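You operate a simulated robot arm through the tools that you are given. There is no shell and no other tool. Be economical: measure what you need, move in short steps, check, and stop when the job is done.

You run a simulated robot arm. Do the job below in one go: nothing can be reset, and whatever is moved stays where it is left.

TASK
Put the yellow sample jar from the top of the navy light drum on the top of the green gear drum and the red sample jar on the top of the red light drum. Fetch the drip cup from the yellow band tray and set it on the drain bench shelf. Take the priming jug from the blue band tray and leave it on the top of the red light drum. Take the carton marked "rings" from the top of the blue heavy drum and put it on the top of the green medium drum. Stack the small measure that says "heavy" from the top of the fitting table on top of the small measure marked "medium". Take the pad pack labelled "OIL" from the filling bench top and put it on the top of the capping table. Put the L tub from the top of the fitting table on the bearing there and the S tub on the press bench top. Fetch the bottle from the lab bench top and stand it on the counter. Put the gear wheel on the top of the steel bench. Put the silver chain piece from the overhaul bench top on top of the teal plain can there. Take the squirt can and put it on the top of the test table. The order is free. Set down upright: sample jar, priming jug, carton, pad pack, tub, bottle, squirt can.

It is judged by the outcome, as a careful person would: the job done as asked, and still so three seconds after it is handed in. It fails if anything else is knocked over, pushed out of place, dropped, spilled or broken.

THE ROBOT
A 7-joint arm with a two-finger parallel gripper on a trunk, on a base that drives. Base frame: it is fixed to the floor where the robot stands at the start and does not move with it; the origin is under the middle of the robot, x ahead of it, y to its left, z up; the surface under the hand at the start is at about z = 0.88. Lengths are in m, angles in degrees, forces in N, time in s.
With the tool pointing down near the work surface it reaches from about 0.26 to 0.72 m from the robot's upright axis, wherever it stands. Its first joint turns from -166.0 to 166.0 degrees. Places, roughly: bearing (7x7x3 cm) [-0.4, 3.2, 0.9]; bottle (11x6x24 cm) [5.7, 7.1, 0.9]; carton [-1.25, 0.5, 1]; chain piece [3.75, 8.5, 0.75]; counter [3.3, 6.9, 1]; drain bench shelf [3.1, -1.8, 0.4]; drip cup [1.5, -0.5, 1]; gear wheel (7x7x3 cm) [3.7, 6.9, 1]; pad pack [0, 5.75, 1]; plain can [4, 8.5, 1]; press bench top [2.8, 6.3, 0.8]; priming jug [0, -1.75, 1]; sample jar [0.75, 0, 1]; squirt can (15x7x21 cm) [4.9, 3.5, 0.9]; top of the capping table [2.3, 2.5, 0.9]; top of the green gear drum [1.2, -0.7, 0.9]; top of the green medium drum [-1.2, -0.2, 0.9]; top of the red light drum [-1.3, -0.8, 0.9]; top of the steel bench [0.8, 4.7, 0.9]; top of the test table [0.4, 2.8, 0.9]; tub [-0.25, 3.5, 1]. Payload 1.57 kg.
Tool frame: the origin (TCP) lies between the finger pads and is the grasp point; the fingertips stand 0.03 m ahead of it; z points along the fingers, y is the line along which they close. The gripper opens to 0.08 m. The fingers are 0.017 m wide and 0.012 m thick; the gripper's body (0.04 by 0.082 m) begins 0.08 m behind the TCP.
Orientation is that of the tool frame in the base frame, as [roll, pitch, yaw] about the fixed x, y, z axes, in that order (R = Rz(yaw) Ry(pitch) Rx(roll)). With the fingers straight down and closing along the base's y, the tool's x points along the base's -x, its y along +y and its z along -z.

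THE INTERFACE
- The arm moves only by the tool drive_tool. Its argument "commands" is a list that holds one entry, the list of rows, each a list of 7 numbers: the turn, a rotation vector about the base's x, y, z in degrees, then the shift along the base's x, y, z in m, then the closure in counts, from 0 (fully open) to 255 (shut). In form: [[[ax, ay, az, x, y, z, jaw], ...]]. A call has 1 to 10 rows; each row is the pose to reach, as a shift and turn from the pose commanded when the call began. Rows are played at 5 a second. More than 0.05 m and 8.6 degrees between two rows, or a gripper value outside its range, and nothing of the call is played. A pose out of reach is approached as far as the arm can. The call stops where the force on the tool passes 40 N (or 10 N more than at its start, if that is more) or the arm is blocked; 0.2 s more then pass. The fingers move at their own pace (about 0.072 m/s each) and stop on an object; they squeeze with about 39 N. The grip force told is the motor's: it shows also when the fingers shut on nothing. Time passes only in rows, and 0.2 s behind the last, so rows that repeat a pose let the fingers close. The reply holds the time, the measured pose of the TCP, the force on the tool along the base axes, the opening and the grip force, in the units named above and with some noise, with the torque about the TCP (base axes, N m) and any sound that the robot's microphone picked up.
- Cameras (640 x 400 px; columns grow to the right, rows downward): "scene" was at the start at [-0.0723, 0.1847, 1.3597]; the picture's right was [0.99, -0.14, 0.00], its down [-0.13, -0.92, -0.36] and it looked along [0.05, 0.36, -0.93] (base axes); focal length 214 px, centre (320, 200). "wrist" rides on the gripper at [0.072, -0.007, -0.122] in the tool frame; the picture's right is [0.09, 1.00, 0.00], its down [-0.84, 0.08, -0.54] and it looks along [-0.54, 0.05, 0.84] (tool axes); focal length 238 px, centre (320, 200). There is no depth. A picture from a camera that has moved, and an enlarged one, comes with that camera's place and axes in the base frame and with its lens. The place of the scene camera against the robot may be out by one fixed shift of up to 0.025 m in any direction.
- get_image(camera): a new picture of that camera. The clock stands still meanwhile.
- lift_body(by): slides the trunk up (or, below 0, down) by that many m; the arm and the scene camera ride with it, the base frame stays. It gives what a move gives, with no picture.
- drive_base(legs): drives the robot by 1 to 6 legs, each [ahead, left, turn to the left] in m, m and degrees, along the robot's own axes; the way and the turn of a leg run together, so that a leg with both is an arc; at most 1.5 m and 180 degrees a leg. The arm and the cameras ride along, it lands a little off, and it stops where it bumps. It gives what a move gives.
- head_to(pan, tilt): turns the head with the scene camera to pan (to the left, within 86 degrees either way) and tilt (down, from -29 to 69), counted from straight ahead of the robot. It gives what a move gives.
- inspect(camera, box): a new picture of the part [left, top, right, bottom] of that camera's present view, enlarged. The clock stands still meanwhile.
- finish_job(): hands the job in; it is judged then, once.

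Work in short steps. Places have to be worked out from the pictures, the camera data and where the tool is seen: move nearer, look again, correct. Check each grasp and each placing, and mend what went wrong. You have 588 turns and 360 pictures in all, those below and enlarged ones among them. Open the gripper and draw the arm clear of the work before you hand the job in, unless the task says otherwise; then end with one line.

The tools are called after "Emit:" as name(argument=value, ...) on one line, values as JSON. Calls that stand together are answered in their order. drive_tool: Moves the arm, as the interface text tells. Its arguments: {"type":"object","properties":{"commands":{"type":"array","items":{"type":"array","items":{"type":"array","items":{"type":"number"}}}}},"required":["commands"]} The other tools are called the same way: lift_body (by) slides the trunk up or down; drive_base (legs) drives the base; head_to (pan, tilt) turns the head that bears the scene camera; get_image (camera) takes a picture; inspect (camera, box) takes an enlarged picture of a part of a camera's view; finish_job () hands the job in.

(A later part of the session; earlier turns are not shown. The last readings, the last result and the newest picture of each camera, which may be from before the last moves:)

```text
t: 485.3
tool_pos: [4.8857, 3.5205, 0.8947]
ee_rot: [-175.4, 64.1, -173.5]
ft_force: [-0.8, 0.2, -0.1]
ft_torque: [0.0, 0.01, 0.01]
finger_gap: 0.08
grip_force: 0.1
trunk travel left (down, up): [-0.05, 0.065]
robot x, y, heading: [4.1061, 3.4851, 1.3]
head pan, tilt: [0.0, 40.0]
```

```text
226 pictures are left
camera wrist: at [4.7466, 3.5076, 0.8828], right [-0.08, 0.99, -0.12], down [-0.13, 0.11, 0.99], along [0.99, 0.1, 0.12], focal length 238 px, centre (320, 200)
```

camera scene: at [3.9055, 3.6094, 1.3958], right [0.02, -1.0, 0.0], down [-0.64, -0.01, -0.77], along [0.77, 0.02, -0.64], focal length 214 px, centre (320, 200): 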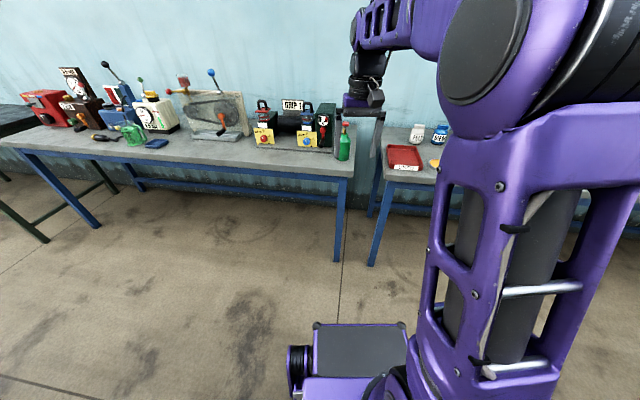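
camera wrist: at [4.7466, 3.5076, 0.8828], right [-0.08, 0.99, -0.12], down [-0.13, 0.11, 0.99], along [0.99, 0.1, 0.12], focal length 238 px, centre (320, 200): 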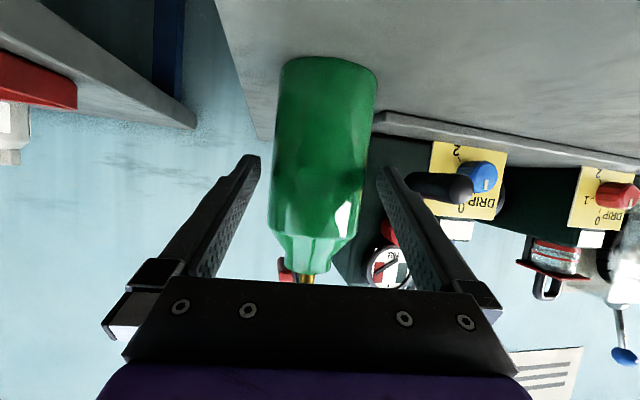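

Emit:
drive_tool(commands=[[[0, 0, 0, 0.006, 0, 0, 0], [0, 0, 0, 0.006, 0, 0, 120], [0, 0, 0, 0.006, 0, 0, 255], [0, 0, 0, 0.006, 0, 0, 255], [0, 0, 0, 0.006, 0, 0, 255]]])

Emit:
drive_tool(commands=[[[0, 0, 0, 0, 0, 0.02, 255], [0, 0, 0, 0, 0, 0.05, 255], [0, 0, 0, 0, 0, 0.08, 255]]])

Emit:
get_image(camera="wrist")

```text
t: 486.5
tool_pos: [4.894, 3.5222, 0.8957]
ee_rot: [-175.5, 64.1, -173.5]
ft_force: [0.1, -0.9, -0.3]
ft_torque: [0.03, 0.02, -0.03]
finger_gap: 0.0658
grip_force: 38.8
trunk travel left (down, up): [-0.05, 0.065]
robot x, y, heading: [4.1007, 3.4865, 1.4]
head pan, tilt: [0.0, 40.0]
```

```text
t: 487.3
tool_pos: [4.8929, 3.521, 0.9767]
ee_rot: [-175.4, 64.1, -173.4]
ft_force: [0.3, -0.7, -4.2]
ft_torque: [0.04, 0.08, 0.01]
finger_gap: 0.0658
grip_force: 38.7
trunk travel left (down, up): [-0.05, 0.065]
robot x, y, heading: [4.1071, 3.4818, 0.9]
head pan, tilt: [0.0, 40.0]
```

```text
225 pictures are left
camera wrist: at [4.7523, 3.508, 0.9633], right [-0.08, 0.99, -0.12], down [-0.13, 0.11, 0.99], along [0.99, 0.1, 0.12], focal length 238 px, centre (320, 200)
```

wrist: 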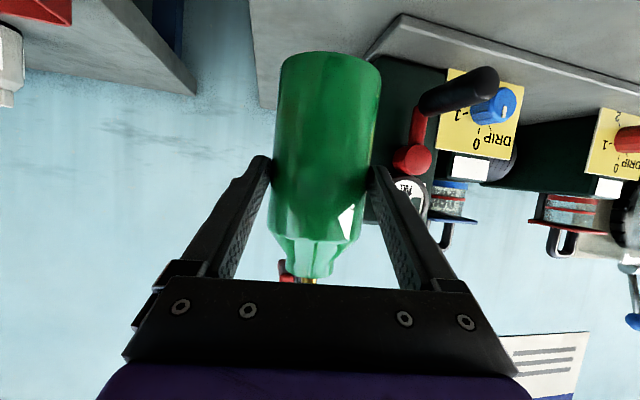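

Squirt can held. I back off, pull the arm in somewhat, and retrace south out of the aisle.

Emit:
drive_base(legs=[[-0.3, 0, 0]])

Emit:
drive_tool(commands=[[[0, 0, 0, -0.035, 0, 0.03, 255], [0, 0, 0, -0.07, 0, 0.06, 255], [0, 0, 0, -0.1, 0, 0.09, 255], [0, 0, 0, -0.12, 0, 0.12, 255]]])

Emit:
drive_base(legs=[[0, -1.4, 0], [0, -1.4, 0], [-1.4, -0.2, 0]])

Emit:
get_image(camera="wrist")

```text
t: 489.4
tool_pos: [4.5961, 3.5118, 0.9756]
ee_rot: [-175.5, 64.1, -173.9]
ft_force: [0.2, -0.8, -4.1]
ft_torque: [0.01, 0.07, 0.01]
finger_gap: 0.0657
grip_force: 38.6
trunk travel left (down, up): [-0.05, 0.065]
robot x, y, heading: [3.8056, 3.4795, 0.6]
head pan, tilt: [0.0, 40.0]
```

```text
t: 490.4
tool_pos: [4.475, 3.5116, 1.0956]
ee_rot: [-175.5, 64.1, -174.0]
ft_force: [0.2, 0.3, -3.1]
ft_torque: [0.0, 0.11, -0.02]
finger_gap: 0.0658
grip_force: 39.1
trunk travel left (down, up): [-0.05, 0.065]
robot x, y, heading: [3.8065, 3.4812, 0.8]
head pan, tilt: [0.0, 40.0]
```

```text
t: 515.8
tool_pos: [4.4525, 0.7504, 1.0946]
ee_rot: [-175.7, 64.0, -175.0]
ft_force: [-2.5, 1.4, -2.1]
ft_torque: [-0.12, 0.05, -0.02]
finger_gap: 0.0653
grip_force: 39.0
trunk travel left (down, up): [-0.05, 0.065]
robot x, y, heading: [3.7836, 0.7328, -1.8]
head pan, tilt: [0.0, 40.0]
stopped in leg 2: the force on the tool passed its limit at 45 N (the readings are from after the stop); the commanded pose is now the measured one
```

```text
224 pictures are left
camera wrist: at [4.3115, 0.7414, 1.0828], right [-0.06, 0.99, -0.12], down [-0.12, 0.11, 0.99], along [0.99, 0.07, 0.12], focal length 238 px, centre (320, 200)
```

wrist: 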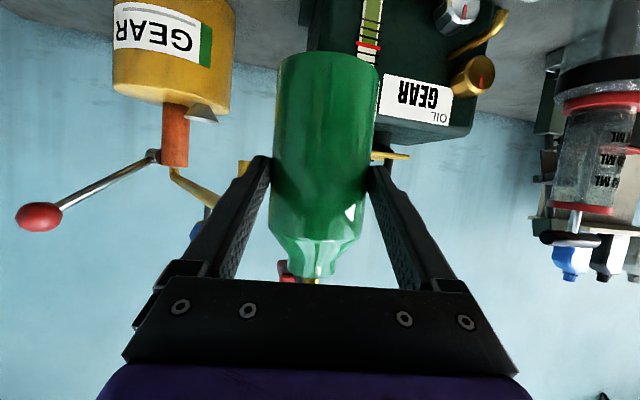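

The hand touched something at the bench's southern end (the bench angles in). I look before moving.

Emit:
get_image(camera="scene")

Emit:
drive_base(legs=[[-0.3, 0, 0]])

Emit:
get_image(camera="scene")

Emit:
get_image(camera="wrist")

```text
223 pictures are left
camera scene: at [3.7928, 0.862, 1.3958], right [-0.03, -1.0, 0.0], down [-0.64, 0.02, -0.77], along [0.77, -0.02, -0.64], focal length 214 px, centre (320, 200)
```

scene: 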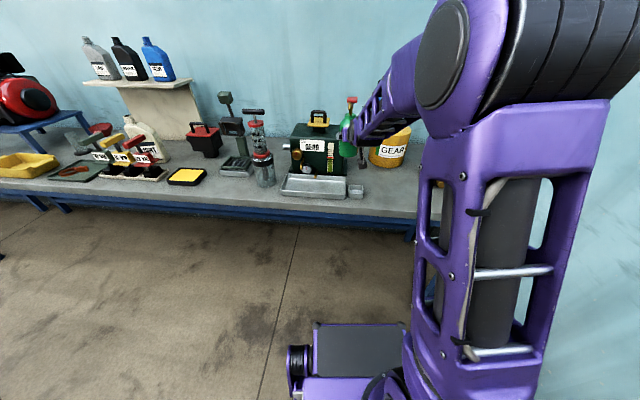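

```text
t: 517.9
tool_pos: [4.1559, 0.7602, 1.095]
ee_rot: [-175.8, 64.0, -174.9]
ft_force: [-0.2, 0.2, -3.4]
ft_torque: [-0.03, 0.09, 0.01]
finger_gap: 0.0654
grip_force: 39.2
trunk travel left (down, up): [-0.05, 0.065]
robot x, y, heading: [3.4856, 0.7425, -1.9]
head pan, tilt: [0.0, 40.0]
```

```text
222 pictures are left
camera scene: at [3.4954, 0.8707, 1.3958], right [-0.03, -1.0, 0.0], down [-0.64, 0.02, -0.77], along [0.77, -0.02, -0.64], focal length 214 px, centre (320, 200)
```

scene: 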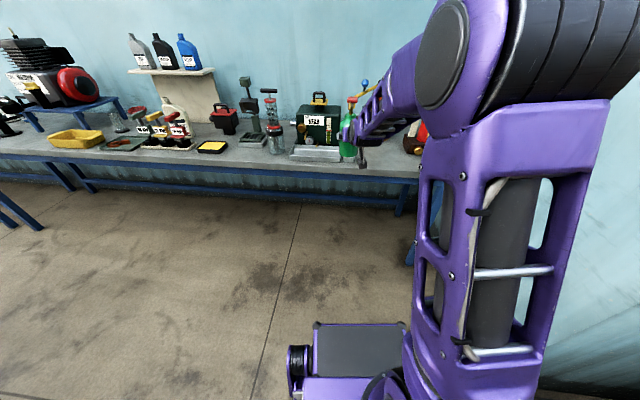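

```text
221 pictures are left
camera wrist: at [4.0144, 0.7505, 1.0827], right [-0.06, 0.99, -0.12], down [-0.12, 0.11, 0.99], along [0.99, 0.07, 0.12], focal length 238 px, centre (320, 200)
```

wrist: 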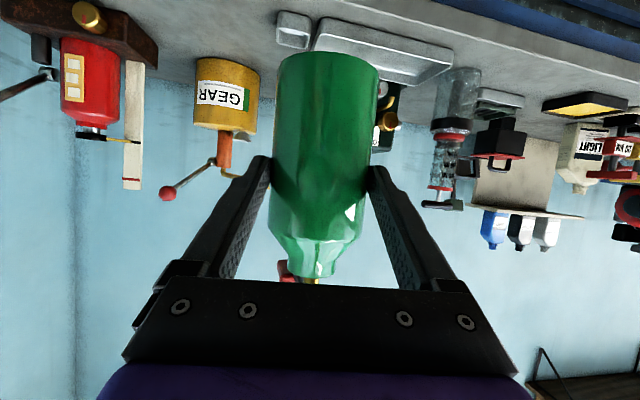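

Everything on the bench still stands and the can is still held. I continue west through the open area, turn, and head to the test table's east side.

Emit:
drive_base(legs=[[-0.1, -0.3, 0], [-1.25, 0, 0], [0, 0, 180], [0.45, 0, 0]])

Emit:
head_to(pan=-60, tilt=25)

Emit:
get_image(camera="scene")

```text
t: 537.1
tool_pos: [0.997, 0.4797, 1.0946]
ee_rot: [-175.7, 64.0, 4.6]
ft_force: [0.2, 0.7, -2.8]
ft_torque: [-0.05, -0.11, -0.02]
finger_gap: 0.0653
grip_force: 39.5
trunk travel left (down, up): [-0.05, 0.065]
robot x, y, heading: [1.6651, 0.4921, 177.8]
head pan, tilt: [0.0, 40.0]
```

```text
t: 538.4
tool_pos: [0.997, 0.4803, 1.0951]
ee_rot: [-175.7, 63.9, 4.5]
ft_force: [-0.3, 0.2, -3.1]
ft_torque: [0.0, -0.13, -0.01]
finger_gap: 0.0653
grip_force: 39.1
trunk travel left (down, up): [-0.05, 0.065]
robot x, y, heading: [1.6645, 0.4953, 177.8]
head pan, tilt: [-60.0, 25.0]
```

```text
220 pictures are left
camera scene: at [1.7176, 0.4207, 1.4191], right [0.88, 0.47, 0.0], down [0.2, -0.37, -0.91], along [-0.42, 0.8, -0.42], focal length 214 px, centre (320, 200)
```

scene: 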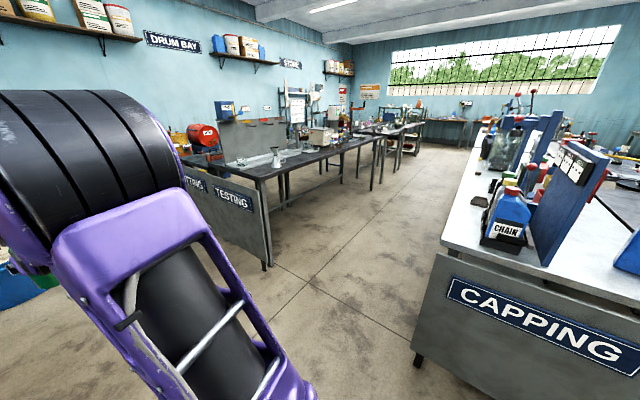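

Emit:
drive_base(legs=[[0.15, 0, 0], [0, -1.5, 0]])

Emit:
head_to(pan=-20, tilt=35)

Emit:
get_image(camera="scene")

Emit:
get_image(camera="wrist")

```text
t: 546.0
tool_pos: [0.8699, 1.0777, 1.0939]
ee_rot: [-175.7, 63.9, 3.3]
ft_force: [0.5, -0.2, -3.9]
ft_torque: [0.0, -0.09, -0.05]
finger_gap: 0.0649
grip_force: 39.2
trunk travel left (down, up): [-0.05, 0.065]
robot x, y, heading: [1.5399, 1.0758, 176.5]
head pan, tilt: [-60.0, 25.0]
stopped in leg 2: the robot was blocked; the commanded pose is now the measured one
```

```text
t: 547.1
tool_pos: [0.8698, 1.0774, 1.0938]
ee_rot: [-175.8, 64.0, 3.2]
ft_force: [0.8, 0.0, -2.8]
ft_torque: [-0.01, -0.12, 0.0]
finger_gap: 0.065
grip_force: 38.9
trunk travel left (down, up): [-0.05, 0.065]
robot x, y, heading: [1.5368, 1.0759, 176.4]
head pan, tilt: [-20.0, 35.0]
```

```text
219 pictures are left
camera scene: at [1.549, 0.9549, 1.4034], right [0.4, 0.92, 0.0], down [0.53, -0.23, -0.82], along [-0.75, 0.33, -0.57], focal length 214 px, centre (320, 200)
```

scene: 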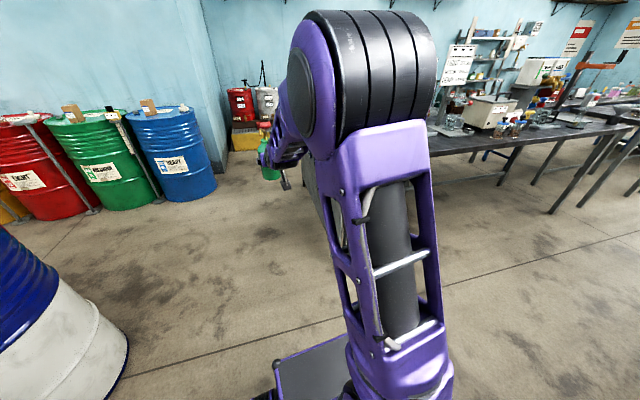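

```text
218 pictures are left
camera wrist: at [1.0108, 1.0833, 1.0827], right [0.03, -0.99, -0.12], down [0.12, -0.11, 0.99], along [-0.99, -0.04, 0.12], focal length 238 px, centre (320, 200)
```

wrist: 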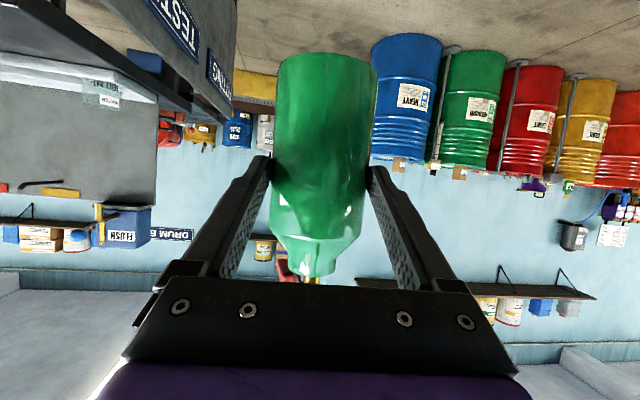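

I touched the capping table's corner leg. I shift away and pass nearer the middle of the aisle.

Emit:
drive_base(legs=[[0, 0.06, 0], [0.24, 0, 0], [0, -1.0, 0]])

Emit:
get_image(camera="scene")

Emit:
get_image(camera="wrist")

```text
t: 559.3
tool_pos: [0.6873, 2.0336, 1.0948]
ee_rot: [-175.6, 64.1, 2.7]
ft_force: [-0.3, -0.7, -3.9]
ft_torque: [-0.02, -0.12, 0.0]
finger_gap: 0.0653
grip_force: 39.4
trunk travel left (down, up): [-0.05, 0.065]
robot x, y, heading: [1.3549, 2.0309, 176.4]
head pan, tilt: [-20.0, 35.0]
```

```text
217 pictures are left
camera scene: at [1.3671, 1.9084, 1.4034], right [0.4, 0.92, 0.0], down [0.53, -0.23, -0.82], along [-0.75, 0.33, -0.57], focal length 214 px, centre (320, 200)
```

scene: 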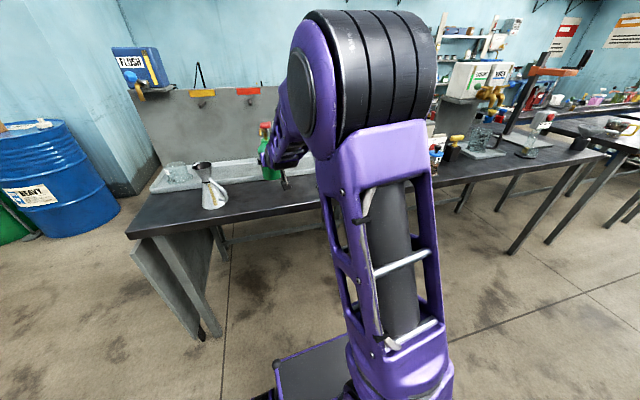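

```text
216 pictures are left
camera wrist: at [0.8296, 2.0399, 1.0827], right [0.02, -0.99, -0.12], down [0.12, -0.11, 0.99], along [-0.99, -0.04, 0.12], focal length 238 px, centre (320, 200)
```

wrist: 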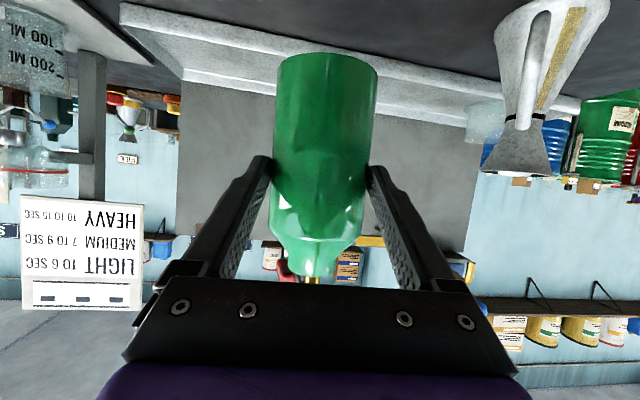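

The front strip of the test table is free here. I drive 0.1 m closer.

Emit:
drive_base(legs=[[0.1, 0, 0]])

Emit:
drive_tool(commands=[[[0, 0, 0, -0.02, 0.005, -0.03, 255], [0, 0, 0, -0.035, 0.01, -0.06, 255], [0, 0, 0, -0.045, 0.015, -0.09, 255], [0, 0, 0, -0.05, 0.015, -0.11, 255]]])

Emit:
get_image(camera="wrist")

Emit:
inspect(camera="scene", box=[180, 80, 380, 240])

```text
t: 560.5
tool_pos: [0.5861, 2.0401, 1.0948]
ee_rot: [-175.7, 64.0, 2.8]
ft_force: [1.2, -0.1, -2.5]
ft_torque: [-0.02, -0.06, 0.01]
finger_gap: 0.0651
grip_force: 39.3
trunk travel left (down, up): [-0.05, 0.065]
robot x, y, heading: [1.2573, 2.0369, 176.4]
head pan, tilt: [-20.0, 35.0]
```

```text
t: 561.5
tool_pos: [0.5369, 2.0564, 0.9849]
ee_rot: [-175.7, 63.9, 2.9]
ft_force: [0.3, 0.5, -2.7]
ft_torque: [0.01, -0.09, 0.0]
finger_gap: 0.0652
grip_force: 39.0
trunk travel left (down, up): [-0.05, 0.065]
robot x, y, heading: [1.2567, 2.0361, 176.3]
head pan, tilt: [-20.0, 35.0]
```

```text
215 pictures are left
camera wrist: at [0.6783, 2.0608, 0.9722], right [0.02, -0.99, -0.12], down [0.12, -0.11, 0.99], along [-0.99, -0.04, 0.11], focal length 238 px, centre (320, 200)
```

wrist: 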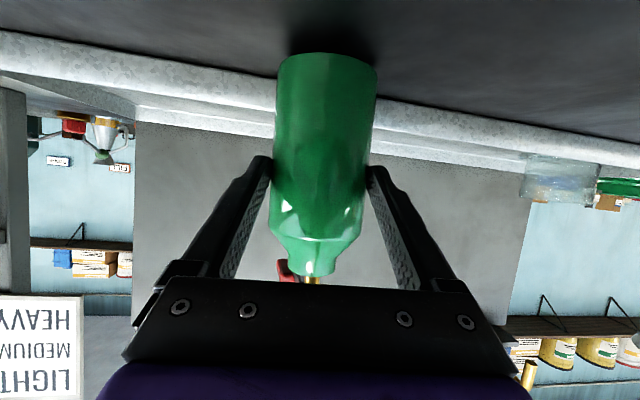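

```text
2.50 times, centred on (280, 160) of scene
camera zoom: at [1.2661, 1.9149, 1.4034], right [0.4, 0.92, 0.0], down [0.53, -0.23, -0.82], along [-0.75, 0.33, -0.57], focal length 536 px, centre (420, 300)
```

zoom: 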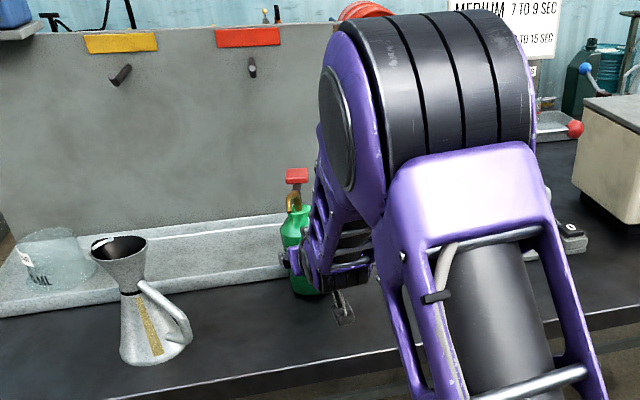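

Emit:
drive_tool(commands=[[[0, 0, 0, 0.01, 0, -0.008, 255], [0, 0, 0, 0.01, 0, -0.014, 255], [0, 0, 0, 0.01, 0, -0.02, 255], [0, 0, 0, 0.01, 0, -0.024, 255], [0, 0, 0, 0.01, 0, -0.028, 255]]])

```text
t: 562.7
tool_pos: [0.5468, 2.0581, 0.9651]
ee_rot: [-175.6, 65.2, 3.0]
ft_force: [2.2, 3.1, 37.6]
ft_torque: [-0.7, 0.82, -0.04]
finger_gap: 0.0655
grip_force: 38.9
trunk travel left (down, up): [-0.05, 0.065]
robot x, y, heading: [1.2549, 2.0389, 176.6]
head pan, tilt: [-20.0, 35.0]
```

Emit:
drive_tool(commands=[[[0, 0, 0, 0, 0, 0.006, 255], [0, 0, 0, 0, 0, 0.007, 120], [0, 0, 0, 0, 0, 0.007, 0], [0, 0, 0, 0, 0, 0.007, 0], [0, 0, 0, 0.03, 0, 0.007, 0], [0, 0, 0, 0.07, 0, 0.01, 0], [0, 0, 0, 0.11, 0, 0.02, 0]]])

Emit:
get_image(camera="wrist")

```text
t: 564.3
tool_pos: [0.6581, 2.0564, 0.9742]
ee_rot: [-175.7, 63.9, 2.9]
ft_force: [0.5, -0.2, 0.1]
ft_torque: [-0.02, 0.03, 0.01]
finger_gap: 0.08
grip_force: 0.0
trunk travel left (down, up): [-0.05, 0.065]
robot x, y, heading: [1.2581, 2.0324, 176.1]
head pan, tilt: [-20.0, 35.0]
```

```text
213 pictures are left
camera wrist: at [0.7987, 2.0609, 0.9636], right [0.02, -0.99, -0.12], down [0.12, -0.11, 0.99], along [-0.99, -0.04, 0.11], focal length 238 px, centre (320, 200)
```

wrist: 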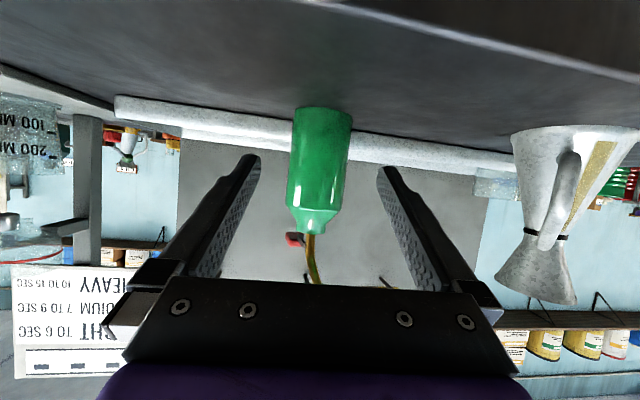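

Squirt can placed. I raise and straighten the hand, then travel to the fitting table's west side.

Emit:
drive_tool(commands=[[[0, -8, 0, 0.015, 0, 0.02, 0], [0, -16, 0, 0.03, 0, 0.04, 0], [0, -24, 0, 0.045, 0, 0.06, 0], [0, -32, 0, 0.06, 0, 0.08, 0], [0, -40, 0, 0.075, 0, 0.1, 0], [0, -48, 0, 0.09, 0, 0.12, 0], [0, -56, 0, 0.1, 0, 0.14, 0], [0, -64, 0, 0.1, 0, 0.16, 0]]])

Emit:
drive_base(legs=[[-0.1, 0, 3], [0, 1.2, 0]])

Emit:
drive_base(legs=[[1.3, 0, 0], [1.25, 0, 0]])

Emit:
head_to(pan=-70, tilt=25)

Emit:
get_image(camera="scene")

```text
t: 566.1
tool_pos: [0.7568, 2.0558, 1.1368]
ee_rot: [-178.3, 0.1, 1.2]
ft_force: [0.9, 0.1, -0.2]
ft_torque: [0.01, 0.0, -0.01]
finger_gap: 0.0803
grip_force: 0.1
trunk travel left (down, up): [-0.05, 0.065]
robot x, y, heading: [1.2573, 2.0355, 176.5]
head pan, tilt: [-20.0, 35.0]
```

```text
t: 578.6
tool_pos: [0.8502, 0.8217, 1.135]
ee_rot: [-178.4, -0.1, 4.9]
ft_force: [0.5, 0.0, 0.7]
ft_torque: [0.0, 0.0, 0.0]
finger_gap: 0.08
grip_force: 0.0
trunk travel left (down, up): [-0.05, 0.065]
robot x, y, heading: [1.3463, 0.8361, 179.9]
head pan, tilt: [-20.0, 35.0]
```

```text
t: 588.2
tool_pos: [-1.042, 0.8087, 1.1338]
ee_rot: [-178.4, -0.3, 5.9]
ft_force: [0.7, -0.2, -0.2]
ft_torque: [0.02, 0.01, 0.01]
finger_gap: 0.0801
grip_force: 0.0
trunk travel left (down, up): [-0.05, 0.065]
robot x, y, heading: [-0.5453, 0.8286, -179.5]
head pan, tilt: [-20.0, 35.0]
stopped in leg 2: the robot was blocked; the commanded pose is now the measured one
```

```text
t: 589.4
tool_pos: [-1.0424, 0.8107, 1.1327]
ee_rot: [-178.5, -0.3, 5.8]
ft_force: [-0.5, 0.6, -0.3]
ft_torque: [-0.04, -0.05, 0.01]
finger_gap: 0.0803
grip_force: 0.1
trunk travel left (down, up): [-0.05, 0.065]
robot x, y, heading: [-0.5429, 0.8309, -179.2]
head pan, tilt: [-70.0, 25.0]
```

```text
212 pictures are left
camera scene: at [-0.4733, 0.7657, 1.4191], right [0.93, 0.36, 0.0], down [0.15, -0.4, -0.91], along [-0.32, 0.85, -0.42], focal length 214 px, centre (320, 200)
```

scene: 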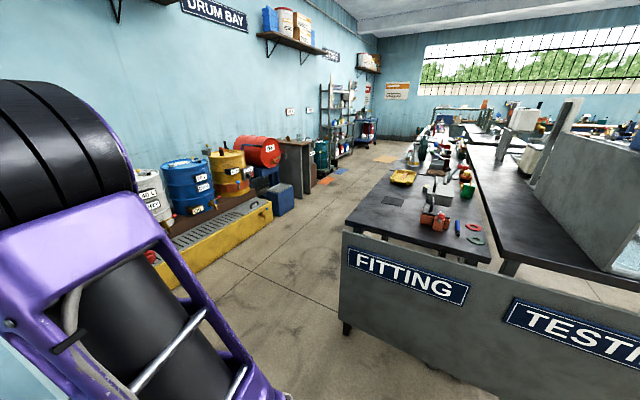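

I was stopped by the blue drum's edge. I sidestep north-west around the fitting table and turn to face it.

Emit:
drive_base(legs=[[0, -0.2, 0], [0.4, -0.15, 0], [0.22, -0.4, 0], [0, -0.6, 0], [0, 0, -179]])

Emit:
head_to(pan=25, tilt=30)

Emit:
get_image(camera="scene")

```text
t: 611.4
tool_pos: [-0.6824, 2.2101, 1.1328]
ee_rot: [-178.4, -0.3, -171.3]
ft_force: [0.4, -0.1, 0.5]
ft_torque: [0.01, -0.01, 0.01]
finger_gap: 0.0801
grip_force: 0.1
trunk travel left (down, up): [-0.05, 0.065]
robot x, y, heading: [-1.1806, 2.1645, 3.5]
head pan, tilt: [-70.0, 25.0]
```

```text
t: 613.1
tool_pos: [-0.6813, 2.21, 1.1328]
ee_rot: [-178.3, -0.2, -171.3]
ft_force: [-1.0, 0.2, -0.1]
ft_torque: [0.03, 0.01, 0.0]
finger_gap: 0.08
grip_force: 0.0
trunk travel left (down, up): [-0.05, 0.065]
robot x, y, heading: [-1.182, 2.1651, 3.6]
head pan, tilt: [25.0, 30.0]
```

```text
211 pictures are left
camera scene: at [-1.1895, 2.333, 1.4112], right [0.48, -0.88, 0.0], down [-0.44, -0.24, -0.87], along [0.76, 0.41, -0.5], focal length 214 px, centre (320, 200)
```

scene: 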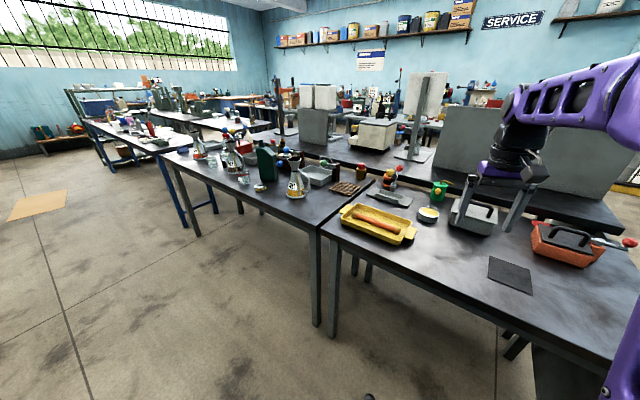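

Emit:
inspect(camera="scene", box=[160, 110, 400, 250])

Emit:
drive_base(legs=[[0, 1.0, 4]])

Emit:
head_to(pan=0, tilt=40)

Emit:
get_image(camera="scene")

Emit:
get_image(camera="wrist")

```text
2.67 times, centred on (280, 180) of scene
camera zoom: at [-1.1895, 2.333, 1.4112], right [0.48, -0.88, 0.0], down [-0.44, -0.24, -0.87], along [0.76, 0.41, -0.5], focal length 572 px, centre (427, 253)
```

zoom: 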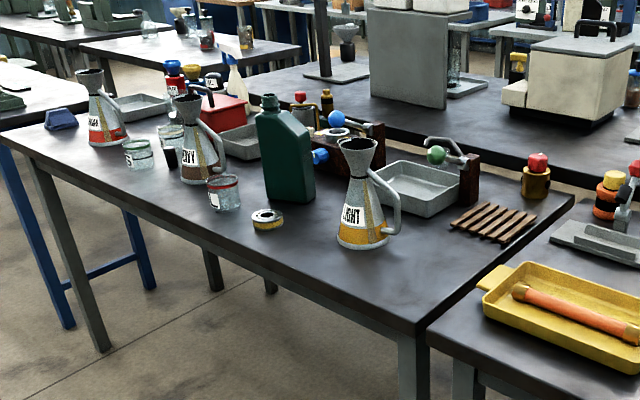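

```text
t: 623.0
tool_pos: [-0.7786, 3.2346, 1.1337]
ee_rot: [-178.4, -0.3, -167.8]
ft_force: [-0.1, 0.5, -0.5]
ft_torque: [-0.01, 0.0, 0.03]
finger_gap: 0.0801
grip_force: 0.1
trunk travel left (down, up): [-0.05, 0.065]
robot x, y, heading: [-1.2782, 3.1596, 7.3]
head pan, tilt: [25.0, 30.0]
```

```text
t: 623.9
tool_pos: [-0.7794, 3.2341, 1.1333]
ee_rot: [-178.3, -0.4, -167.7]
ft_force: [0.3, 0.1, -0.8]
ft_torque: [-0.01, -0.03, -0.01]
finger_gap: 0.0799
grip_force: 0.0
trunk travel left (down, up): [-0.05, 0.065]
robot x, y, heading: [-1.2723, 3.1611, 7.2]
head pan, tilt: [0.0, 40.0]
```

```text
209 pictures are left
camera scene: at [-1.2864, 3.2871, 1.3958], right [0.13, -0.99, 0.0], down [-0.64, -0.08, -0.77], along [0.76, 0.1, -0.64], focal length 214 px, centre (320, 200)
```

scene: 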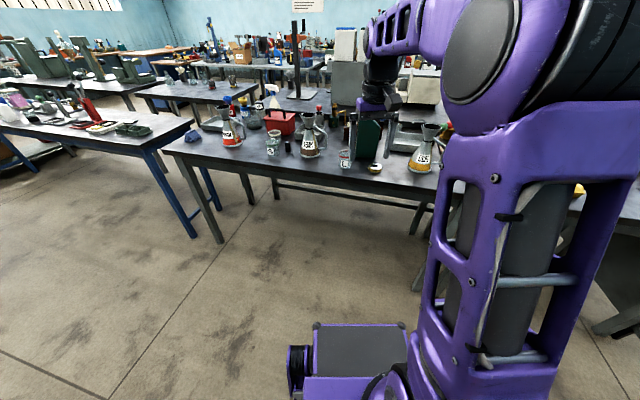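

```text
208 pictures are left
camera wrist: at [-0.8477, 3.2162, 1.2548], right [-0.3, 0.95, -0.03], down [0.8, 0.27, 0.54], along [0.52, 0.14, -0.84], focal length 238 px, centre (320, 200)
```

wrist: 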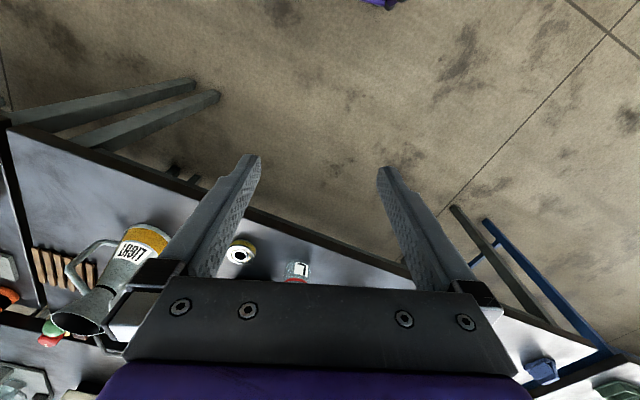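

Emit:
inspect(camera="scene", box=[190, 80, 330, 190])

Emit:
inspect(camera="scene", box=[310, 80, 450, 190])

```text
3.64 times, centred on (260, 135) of scene
camera zoom: at [-1.2864, 3.2871, 1.3958], right [0.13, -0.99, 0.0], down [-0.64, -0.08, -0.77], along [0.76, 0.1, -0.64], focal length 780 px, centre (538, 436)
```

zoom: 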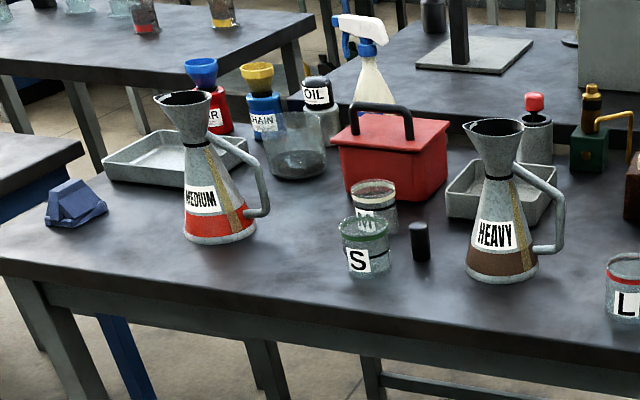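

```text
3.64 times, centred on (380, 135) of scene
camera zoom: at [-1.2864, 3.2871, 1.3958], right [0.13, -0.99, 0.0], down [-0.64, -0.08, -0.77], along [0.76, 0.1, -0.64], focal length 780 px, centre (102, 436)
```

zoom: 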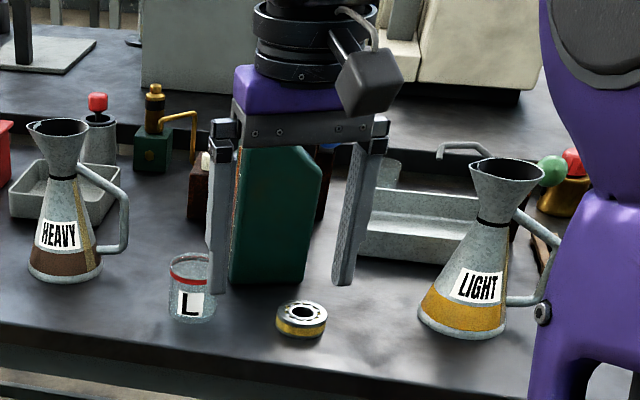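

Targets identified: L tub, bearing, S tub, and conical HEAVY/MEDIUM measures. I drive closer to the table.

Emit:
drive_base(legs=[[0.25, 0.02, 0]])

Emit:
get_image(camera="wrist")

```text
t: 625.7
tool_pos: [-0.5368, 3.2844, 1.1345]
ee_rot: [-178.4, -0.3, -167.7]
ft_force: [-0.1, -0.5, 0.1]
ft_torque: [-0.03, 0.01, -0.01]
finger_gap: 0.0799
grip_force: 0.1
trunk travel left (down, up): [-0.05, 0.065]
robot x, y, heading: [-1.0318, 3.2132, 7.4]
head pan, tilt: [0.0, 40.0]
```

```text
205 pictures are left
camera wrist: at [-0.6054, 3.2661, 1.2549], right [-0.3, 0.95, -0.03], down [0.8, 0.27, 0.54], along [0.52, 0.14, -0.84], focal length 238 px, centre (320, 200)
```

wrist: 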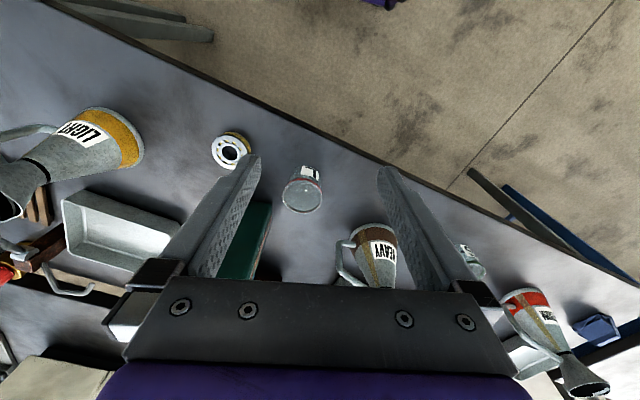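

L tub at (−0.424, 3.29), bearing at (−0.44, 3.166). I level the hand and move above the L tub.

Emit:
drive_tool(commands=[[[0.8, 0.2, 0, 0.04, 0.002, -0.02, 0], [1.6, 0.35, 0, 0.08, 0.004, -0.04, 0], [1.6, 0.35, 0, 0.113, 0.006, -0.075, 0]]])

Emit:
get_image(camera="wrist")

```text
t: 626.5
tool_pos: [-0.4231, 3.2897, 1.0577]
ee_rot: [180.0, -0.4, -167.7]
ft_force: [0.1, 0.2, -0.5]
ft_torque: [0.03, -0.06, 0.01]
finger_gap: 0.08
grip_force: 0.1
trunk travel left (down, up): [-0.05, 0.065]
robot x, y, heading: [-1.0315, 3.2119, 7.0]
head pan, tilt: [0.0, 40.0]
```

```text
204 pictures are left
camera wrist: at [-0.4922, 3.2684, 1.1796], right [-0.3, 0.95, 0.0], down [0.8, 0.25, 0.54], along [0.51, 0.16, -0.84], focal length 238 px, centre (320, 200)
```

wrist: 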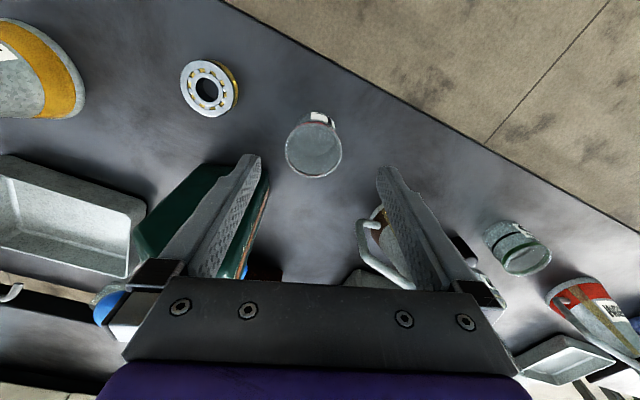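

Emit:
drive_tool(commands=[[[0, 0, 0, 0.005, 0.001, -0.04, 0], [0, 0, 0, 0.01, 0.001, -0.085, 0], [0, 0, 0, 0.01, 0.001, -0.13, 0], [0, 0, 0, 0.01, 0.001, -0.13, 0], [0, 0, 0, 0.01, 0.001, -0.13, 130], [0, 0, 0, 0.01, 0.001, -0.13, 255], [0, 0, 0, 0.01, 0.001, -0.13, 255]]])

Emit:
get_image(camera="wrist")

```text
t: 628.1
tool_pos: [-0.4126, 3.2904, 0.9296]
ee_rot: [-180.0, -0.3, -167.8]
ft_force: [-0.6, 0.0, -0.3]
ft_torque: [0.02, 0.0, 0.02]
finger_gap: 0.061
grip_force: 39.0
trunk travel left (down, up): [-0.05, 0.065]
robot x, y, heading: [-1.0313, 3.2044, 7.2]
head pan, tilt: [0.0, 40.0]
```

```text
203 pictures are left
camera wrist: at [-0.4809, 3.2687, 1.0499], right [-0.3, 0.95, 0.0], down [0.8, 0.25, 0.54], along [0.51, 0.16, -0.84], focal length 238 px, centre (320, 200)
```

wrist: 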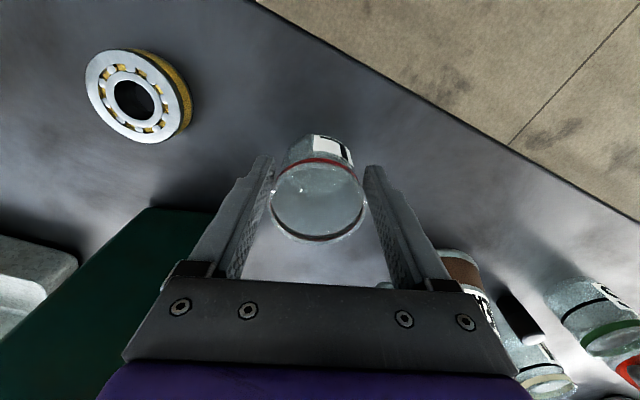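

Emit:
drive_tool(commands=[[[0, 0, 0, 0, 0, 0.03, 255], [0, 0, 0, 0, 0, 0.07, 255], [0, 0, 0, -0.004, -0.04, 0.08, 255], [0, 0, 0, -0.008, -0.08, 0.08, 255], [0, 0, 0, -0.012, -0.119, 0.08, 255]]])

Emit:
get_image(camera="wrist")

```text
t: 629.3
tool_pos: [-0.426, 3.1712, 1.0086]
ee_rot: [-179.9, -0.3, -167.8]
ft_force: [-0.3, 0.1, 0.4]
ft_torque: [-0.02, 0.03, -0.01]
finger_gap: 0.0607
grip_force: 38.6
trunk travel left (down, up): [-0.05, 0.065]
robot x, y, heading: [-1.0302, 3.2148, 7.2]
head pan, tilt: [0.0, 40.0]
```

```text
202 pictures are left
camera wrist: at [-0.4943, 3.1495, 1.1304], right [-0.3, 0.95, 0.0], down [0.8, 0.25, 0.54], along [0.51, 0.16, -0.84], focal length 238 px, centre (320, 200)
```

wrist: 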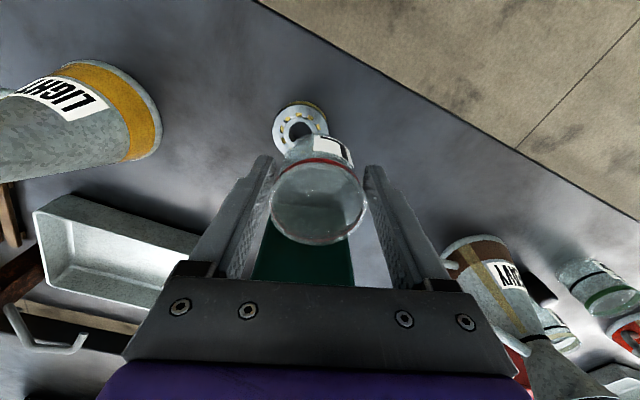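

Emit:
drive_tool(commands=[[[0, 0, 0, -0.002, -0.017, -0.01, 255], [0, 0, 0, -0.002, -0.017, -0.03, 255]]])

Emit:
inspect(camera="wrist", box=[200, 50, 440, 250])

```text
t: 629.9
tool_pos: [-0.4277, 3.1549, 0.9767]
ee_rot: [-180.0, -0.3, -167.8]
ft_force: [-0.3, -0.3, -0.8]
ft_torque: [-0.02, -0.03, -0.02]
finger_gap: 0.0605
grip_force: 39.1
trunk travel left (down, up): [-0.05, 0.065]
robot x, y, heading: [-1.0316, 3.2062, 6.9]
head pan, tilt: [0.0, 40.0]
```

```text
2.00 times, centred on (320, 150) of wrist
camera zoom: at [-0.4958, 3.134, 1.0993], right [-0.3, 0.95, 0.0], down [0.8, 0.25, 0.54], along [0.51, 0.16, -0.84], focal length 477 px, centre (320, 300)
```

zoom: 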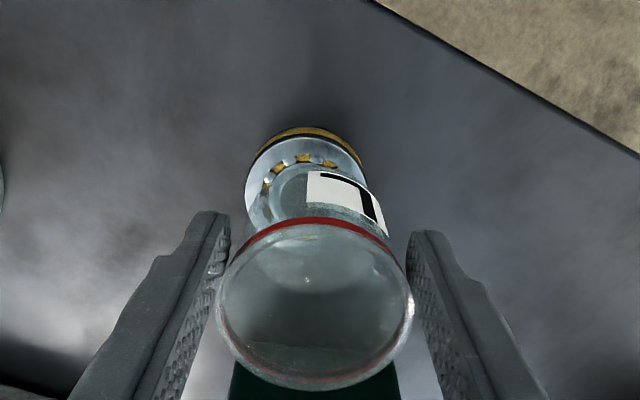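

Small correction, then lower to contact.

Emit:
drive_tool(commands=[[[0, 0, 0, -0.002, -0.006, -0.004, 255], [0, 0, 0, -0.003, -0.006, -0.009, 255], [0, 0, 0, -0.003, -0.006, -0.013, 255], [0, 0, 0, -0.003, -0.006, -0.016, 255], [0, 0, 0, -0.003, -0.006, -0.019, 255]]])

Emit:
inspect(camera="wrist", box=[200, 50, 440, 250])

```text
t: 631.1
tool_pos: [-0.4313, 3.1491, 0.9603]
ee_rot: [179.9, -0.3, -167.9]
ft_force: [1.2, -0.3, -0.9]
ft_torque: [-0.01, 0.05, 0.0]
finger_gap: 0.0476
grip_force: 39.1
trunk travel left (down, up): [-0.05, 0.065]
robot x, y, heading: [-1.032, 3.2097, 7.2]
head pan, tilt: [0.0, 40.0]
```

```text
2.00 times, centred on (320, 150) of wrist
camera zoom: at [-0.4986, 3.1271, 1.0807], right [-0.3, 0.95, 0.0], down [0.8, 0.25, 0.54], along [0.51, 0.16, -0.84], focal length 477 px, centre (320, 300)
```

zoom: 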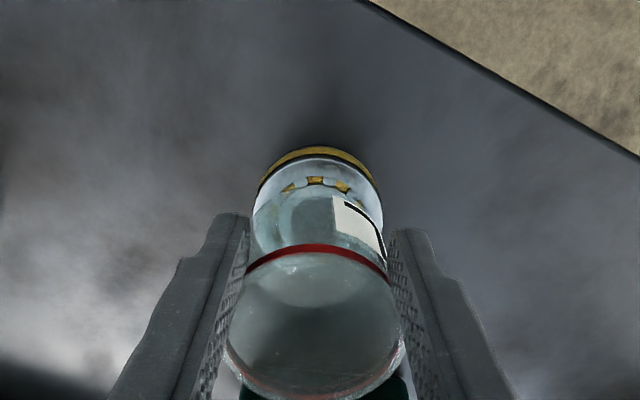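

The tub appears to have slid in the grip; I look from the head camera.

Emit:
inspect(camera="scene", box=[330, 90, 480, 200])

Emit:
get_image(camera="wrist")

```text
3.64 times, centred on (405, 145) of scene
camera zoom: at [-1.0439, 3.3377, 1.3958], right [0.12, -0.99, 0.0], down [-0.64, -0.08, -0.77], along [0.76, 0.09, -0.64], focal length 780 px, centre (11, 400)
```

zoom: 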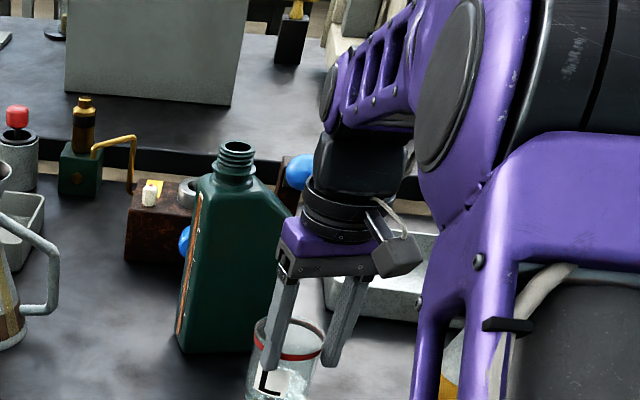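

```text
198 pictures are left
camera wrist: at [-0.4986, 3.1271, 1.0807], right [-0.3, 0.95, 0.0], down [0.8, 0.25, 0.54], along [0.51, 0.16, -0.84], focal length 238 px, centre (320, 200)
```

wrist: 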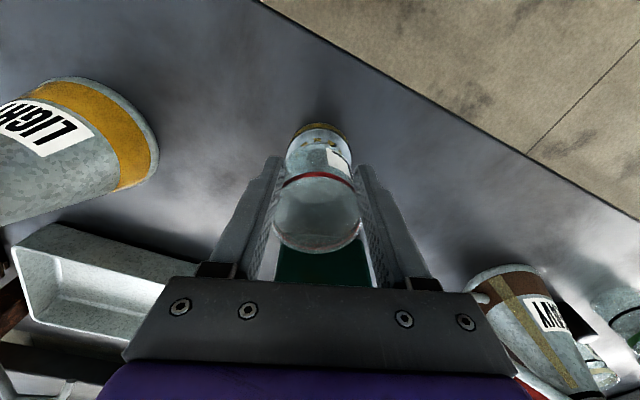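

Emit:
head_to(pan=-8, tilt=50)

Emit:
inspect(camera="scene", box=[300, 70, 440, 180])

```text
t: 631.9
tool_pos: [-0.4307, 3.1494, 0.9594]
ee_rot: [-180.0, -0.3, -167.9]
ft_force: [0.2, 0.5, -0.4]
ft_torque: [-0.02, 0.02, 0.0]
finger_gap: 0.0474
grip_force: 38.9
trunk travel left (down, up): [-0.05, 0.065]
robot x, y, heading: [-1.0308, 3.2117, 7.0]
head pan, tilt: [-8.0, 50.0]
```

```text
3.64 times, centred on (370, 125) of scene
camera zoom: at [-1.0512, 3.326, 1.3817], right [-0.02, -1.0, 0.0], down [-0.77, 0.01, -0.64], along [0.64, -0.01, -0.77], focal length 780 px, centre (138, 473)
```

zoom: 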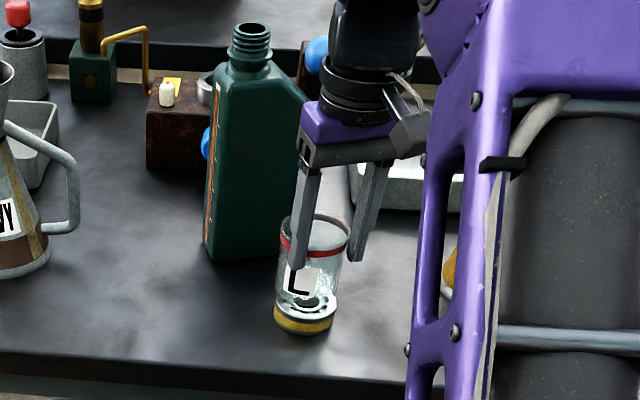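

The tub is upright on the bearing but offset backwards. I release, re-grip centred, and check.

Emit:
drive_tool(commands=[[[0, 0, 0, 0, 0, 0, 150], [0, 0, 0, 0, 0, 0, 0], [0, 0, 0, 0, 0, 0, 0], [0, 0, 0, 0, 0, 0, 0]]])

Emit:
inspect(camera="wrist", box=[200, 50, 440, 250])

Emit:
inspect(camera="scene", box=[300, 70, 440, 180])

```text
t: 632.9
tool_pos: [-0.4294, 3.1488, 0.9594]
ee_rot: [-180.0, -0.3, -167.8]
ft_force: [-0.2, 0.5, -0.2]
ft_torque: [-0.01, -0.02, 0.0]
finger_gap: 0.0798
grip_force: 0.0
trunk travel left (down, up): [-0.05, 0.065]
robot x, y, heading: [-1.0319, 3.2133, 7.2]
head pan, tilt: [-8.0, 50.0]
```

```text
2.00 times, centred on (320, 150) of wrist
camera zoom: at [-0.4987, 3.1271, 1.0807], right [-0.3, 0.95, 0.0], down [0.8, 0.25, 0.54], along [0.51, 0.16, -0.84], focal length 477 px, centre (320, 300)
```

zoom: 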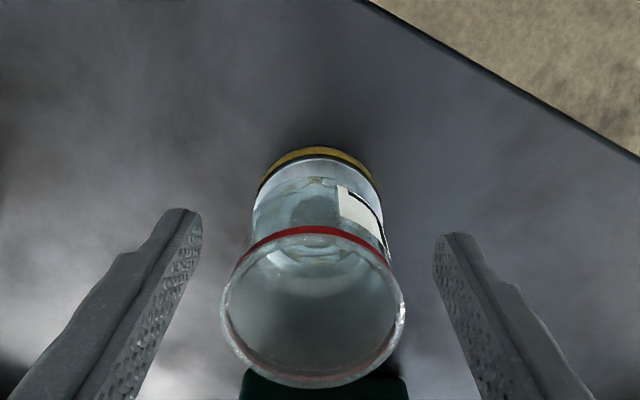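

```text
3.64 times, centred on (370, 125) of scene
camera zoom: at [-1.0513, 3.326, 1.3816], right [-0.02, -1.0, 0.0], down [-0.77, 0.01, -0.64], along [0.64, -0.01, -0.77], focal length 780 px, centre (138, 473)
```

zoom: 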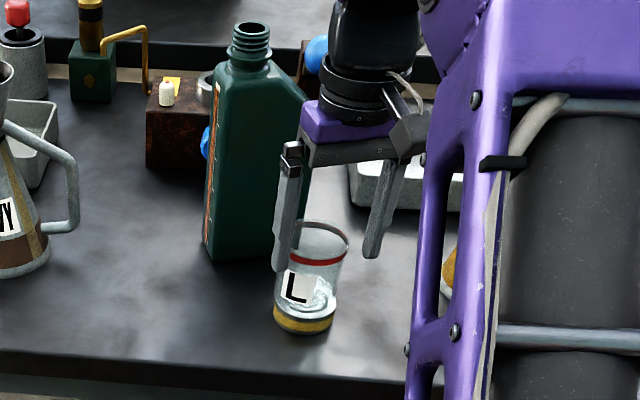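

The L tub sits centred on the bearing. I rise straight up.

Emit:
drive_tool(commands=[[[0, 0, 0, 0, 0, 0.04, 0], [0, 0, 0, 0, 0, 0.09, 0], [0, 0, 0, 0, 0, 0.14, 0], [0, 0, 0, -0.04, 0, 0.17, 0]]])

Emit:
drive_base(legs=[[0, 0.45, 4]])

Emit:
get_image(camera="wrist")

Emit:
get_image(camera="scene")

```text
t: 633.9
tool_pos: [-0.47, 3.1502, 1.1288]
ee_rot: [179.9, -0.3, -167.9]
ft_force: [0.4, -1.0, 0.0]
ft_torque: [-0.01, 0.02, -0.02]
finger_gap: 0.0799
grip_force: 0.1
trunk travel left (down, up): [-0.05, 0.065]
robot x, y, heading: [-1.0349, 3.2105, 7.0]
head pan, tilt: [-8.0, 50.0]
```

```text
t: 638.7
tool_pos: [-0.5394, 3.6371, 1.1282]
ee_rot: [-179.9, -0.3, -163.7]
ft_force: [-0.7, -0.3, -0.6]
ft_torque: [0.02, 0.01, -0.04]
finger_gap: 0.08
grip_force: 0.1
trunk travel left (down, up): [-0.05, 0.065]
robot x, y, heading: [-1.1017, 3.656, 11.3]
head pan, tilt: [-8.0, 50.0]
```

```text
194 pictures are left
camera wrist: at [-0.6051, 3.6107, 1.2504], right [-0.37, 0.93, 0.0], down [0.78, 0.31, 0.54], along [0.5, 0.2, -0.84], focal length 238 px, centre (320, 200)
```

wrist: 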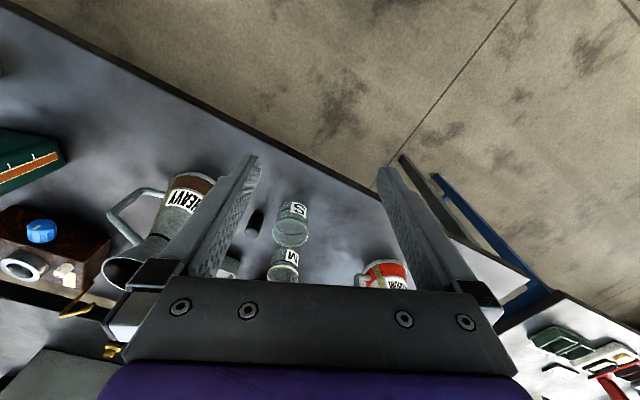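

```text
193 pictures are left
camera scene: at [-1.1322, 3.7697, 1.3816], right [0.06, -1.0, 0.0], down [-0.76, -0.04, -0.64], along [0.64, 0.04, -0.77], focal length 214 px, centre (320, 200)
```

scene: 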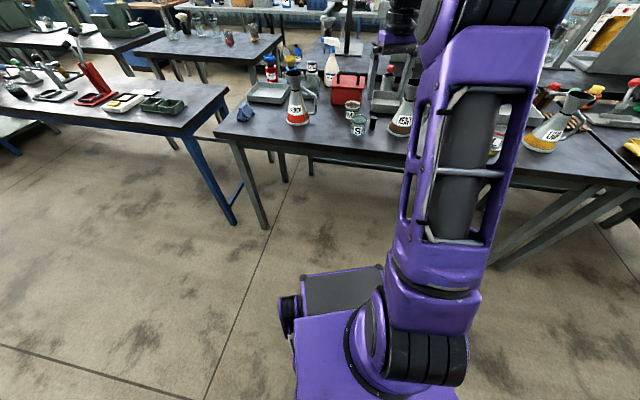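

Next, the conical measures. I'll grip HEAVY's cone with a near-horizontal hand, one finger through the handle loop. I position opposite it and tilt the hand.

Emit:
drive_base(legs=[[0.0, -0.17, -9]])

Emit:
drive_tool(commands=[[[0, -8, 0, 0.0, 0, -0.01, 0], [0, -16, 0, 0.0, 0, -0.02, 0], [0, -24, 0, 0.0, 0, -0.03, 0], [0, -32, 0, 0.0, 0, -0.04, 0], [0, -40, 0, 0.0, 0, -0.05, 0], [0, -48, 0, 0.0, 0, -0.06, 0], [0, -56, 0, 0.0, 0, -0.07, 0], [0, -64, 0, 0.0, 0, -0.08, 0], [0, -70, 0, 0.0, 0, -0.09, 0]]])

Emit:
get_image(camera="wrist")

```text
t: 641.0
tool_pos: [-0.5294, 3.3866, 1.1301]
ee_rot: [180.0, -0.4, -172.4]
ft_force: [0.4, -0.2, 0.2]
ft_torque: [0.04, 0.0, -0.02]
finger_gap: 0.0799
grip_force: 0.0
trunk travel left (down, up): [-0.05, 0.065]
robot x, y, heading: [-1.0818, 3.4911, 2.3]
head pan, tilt: [-8.0, 50.0]
```

```text
t: 643.0
tool_pos: [-0.5299, 3.3867, 1.0373]
ee_rot: [-160.0, 68.5, -158.5]
ft_force: [0.3, -0.2, -0.6]
ft_torque: [0.0, 0.03, 0.04]
finger_gap: 0.0801
grip_force: 0.1
out of reach, approached as far as the arm can: row 7, 8
trunk travel left (down, up): [-0.05, 0.065]
robot x, y, heading: [-1.0832, 3.4908, 2.3]
head pan, tilt: [-8.0, 50.0]
```

```text
192 pictures are left
camera wrist: at [-0.6685, 3.3703, 1.013], right [-0.08, 0.97, -0.21], down [-0.23, 0.19, 0.96], along [0.97, 0.12, 0.2], focal length 238 px, centre (320, 200)
```

wrist: 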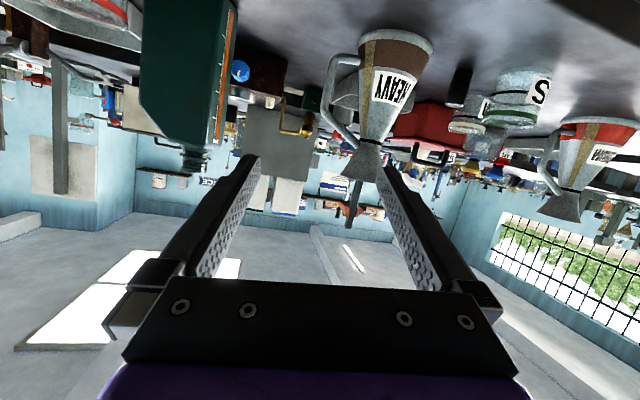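

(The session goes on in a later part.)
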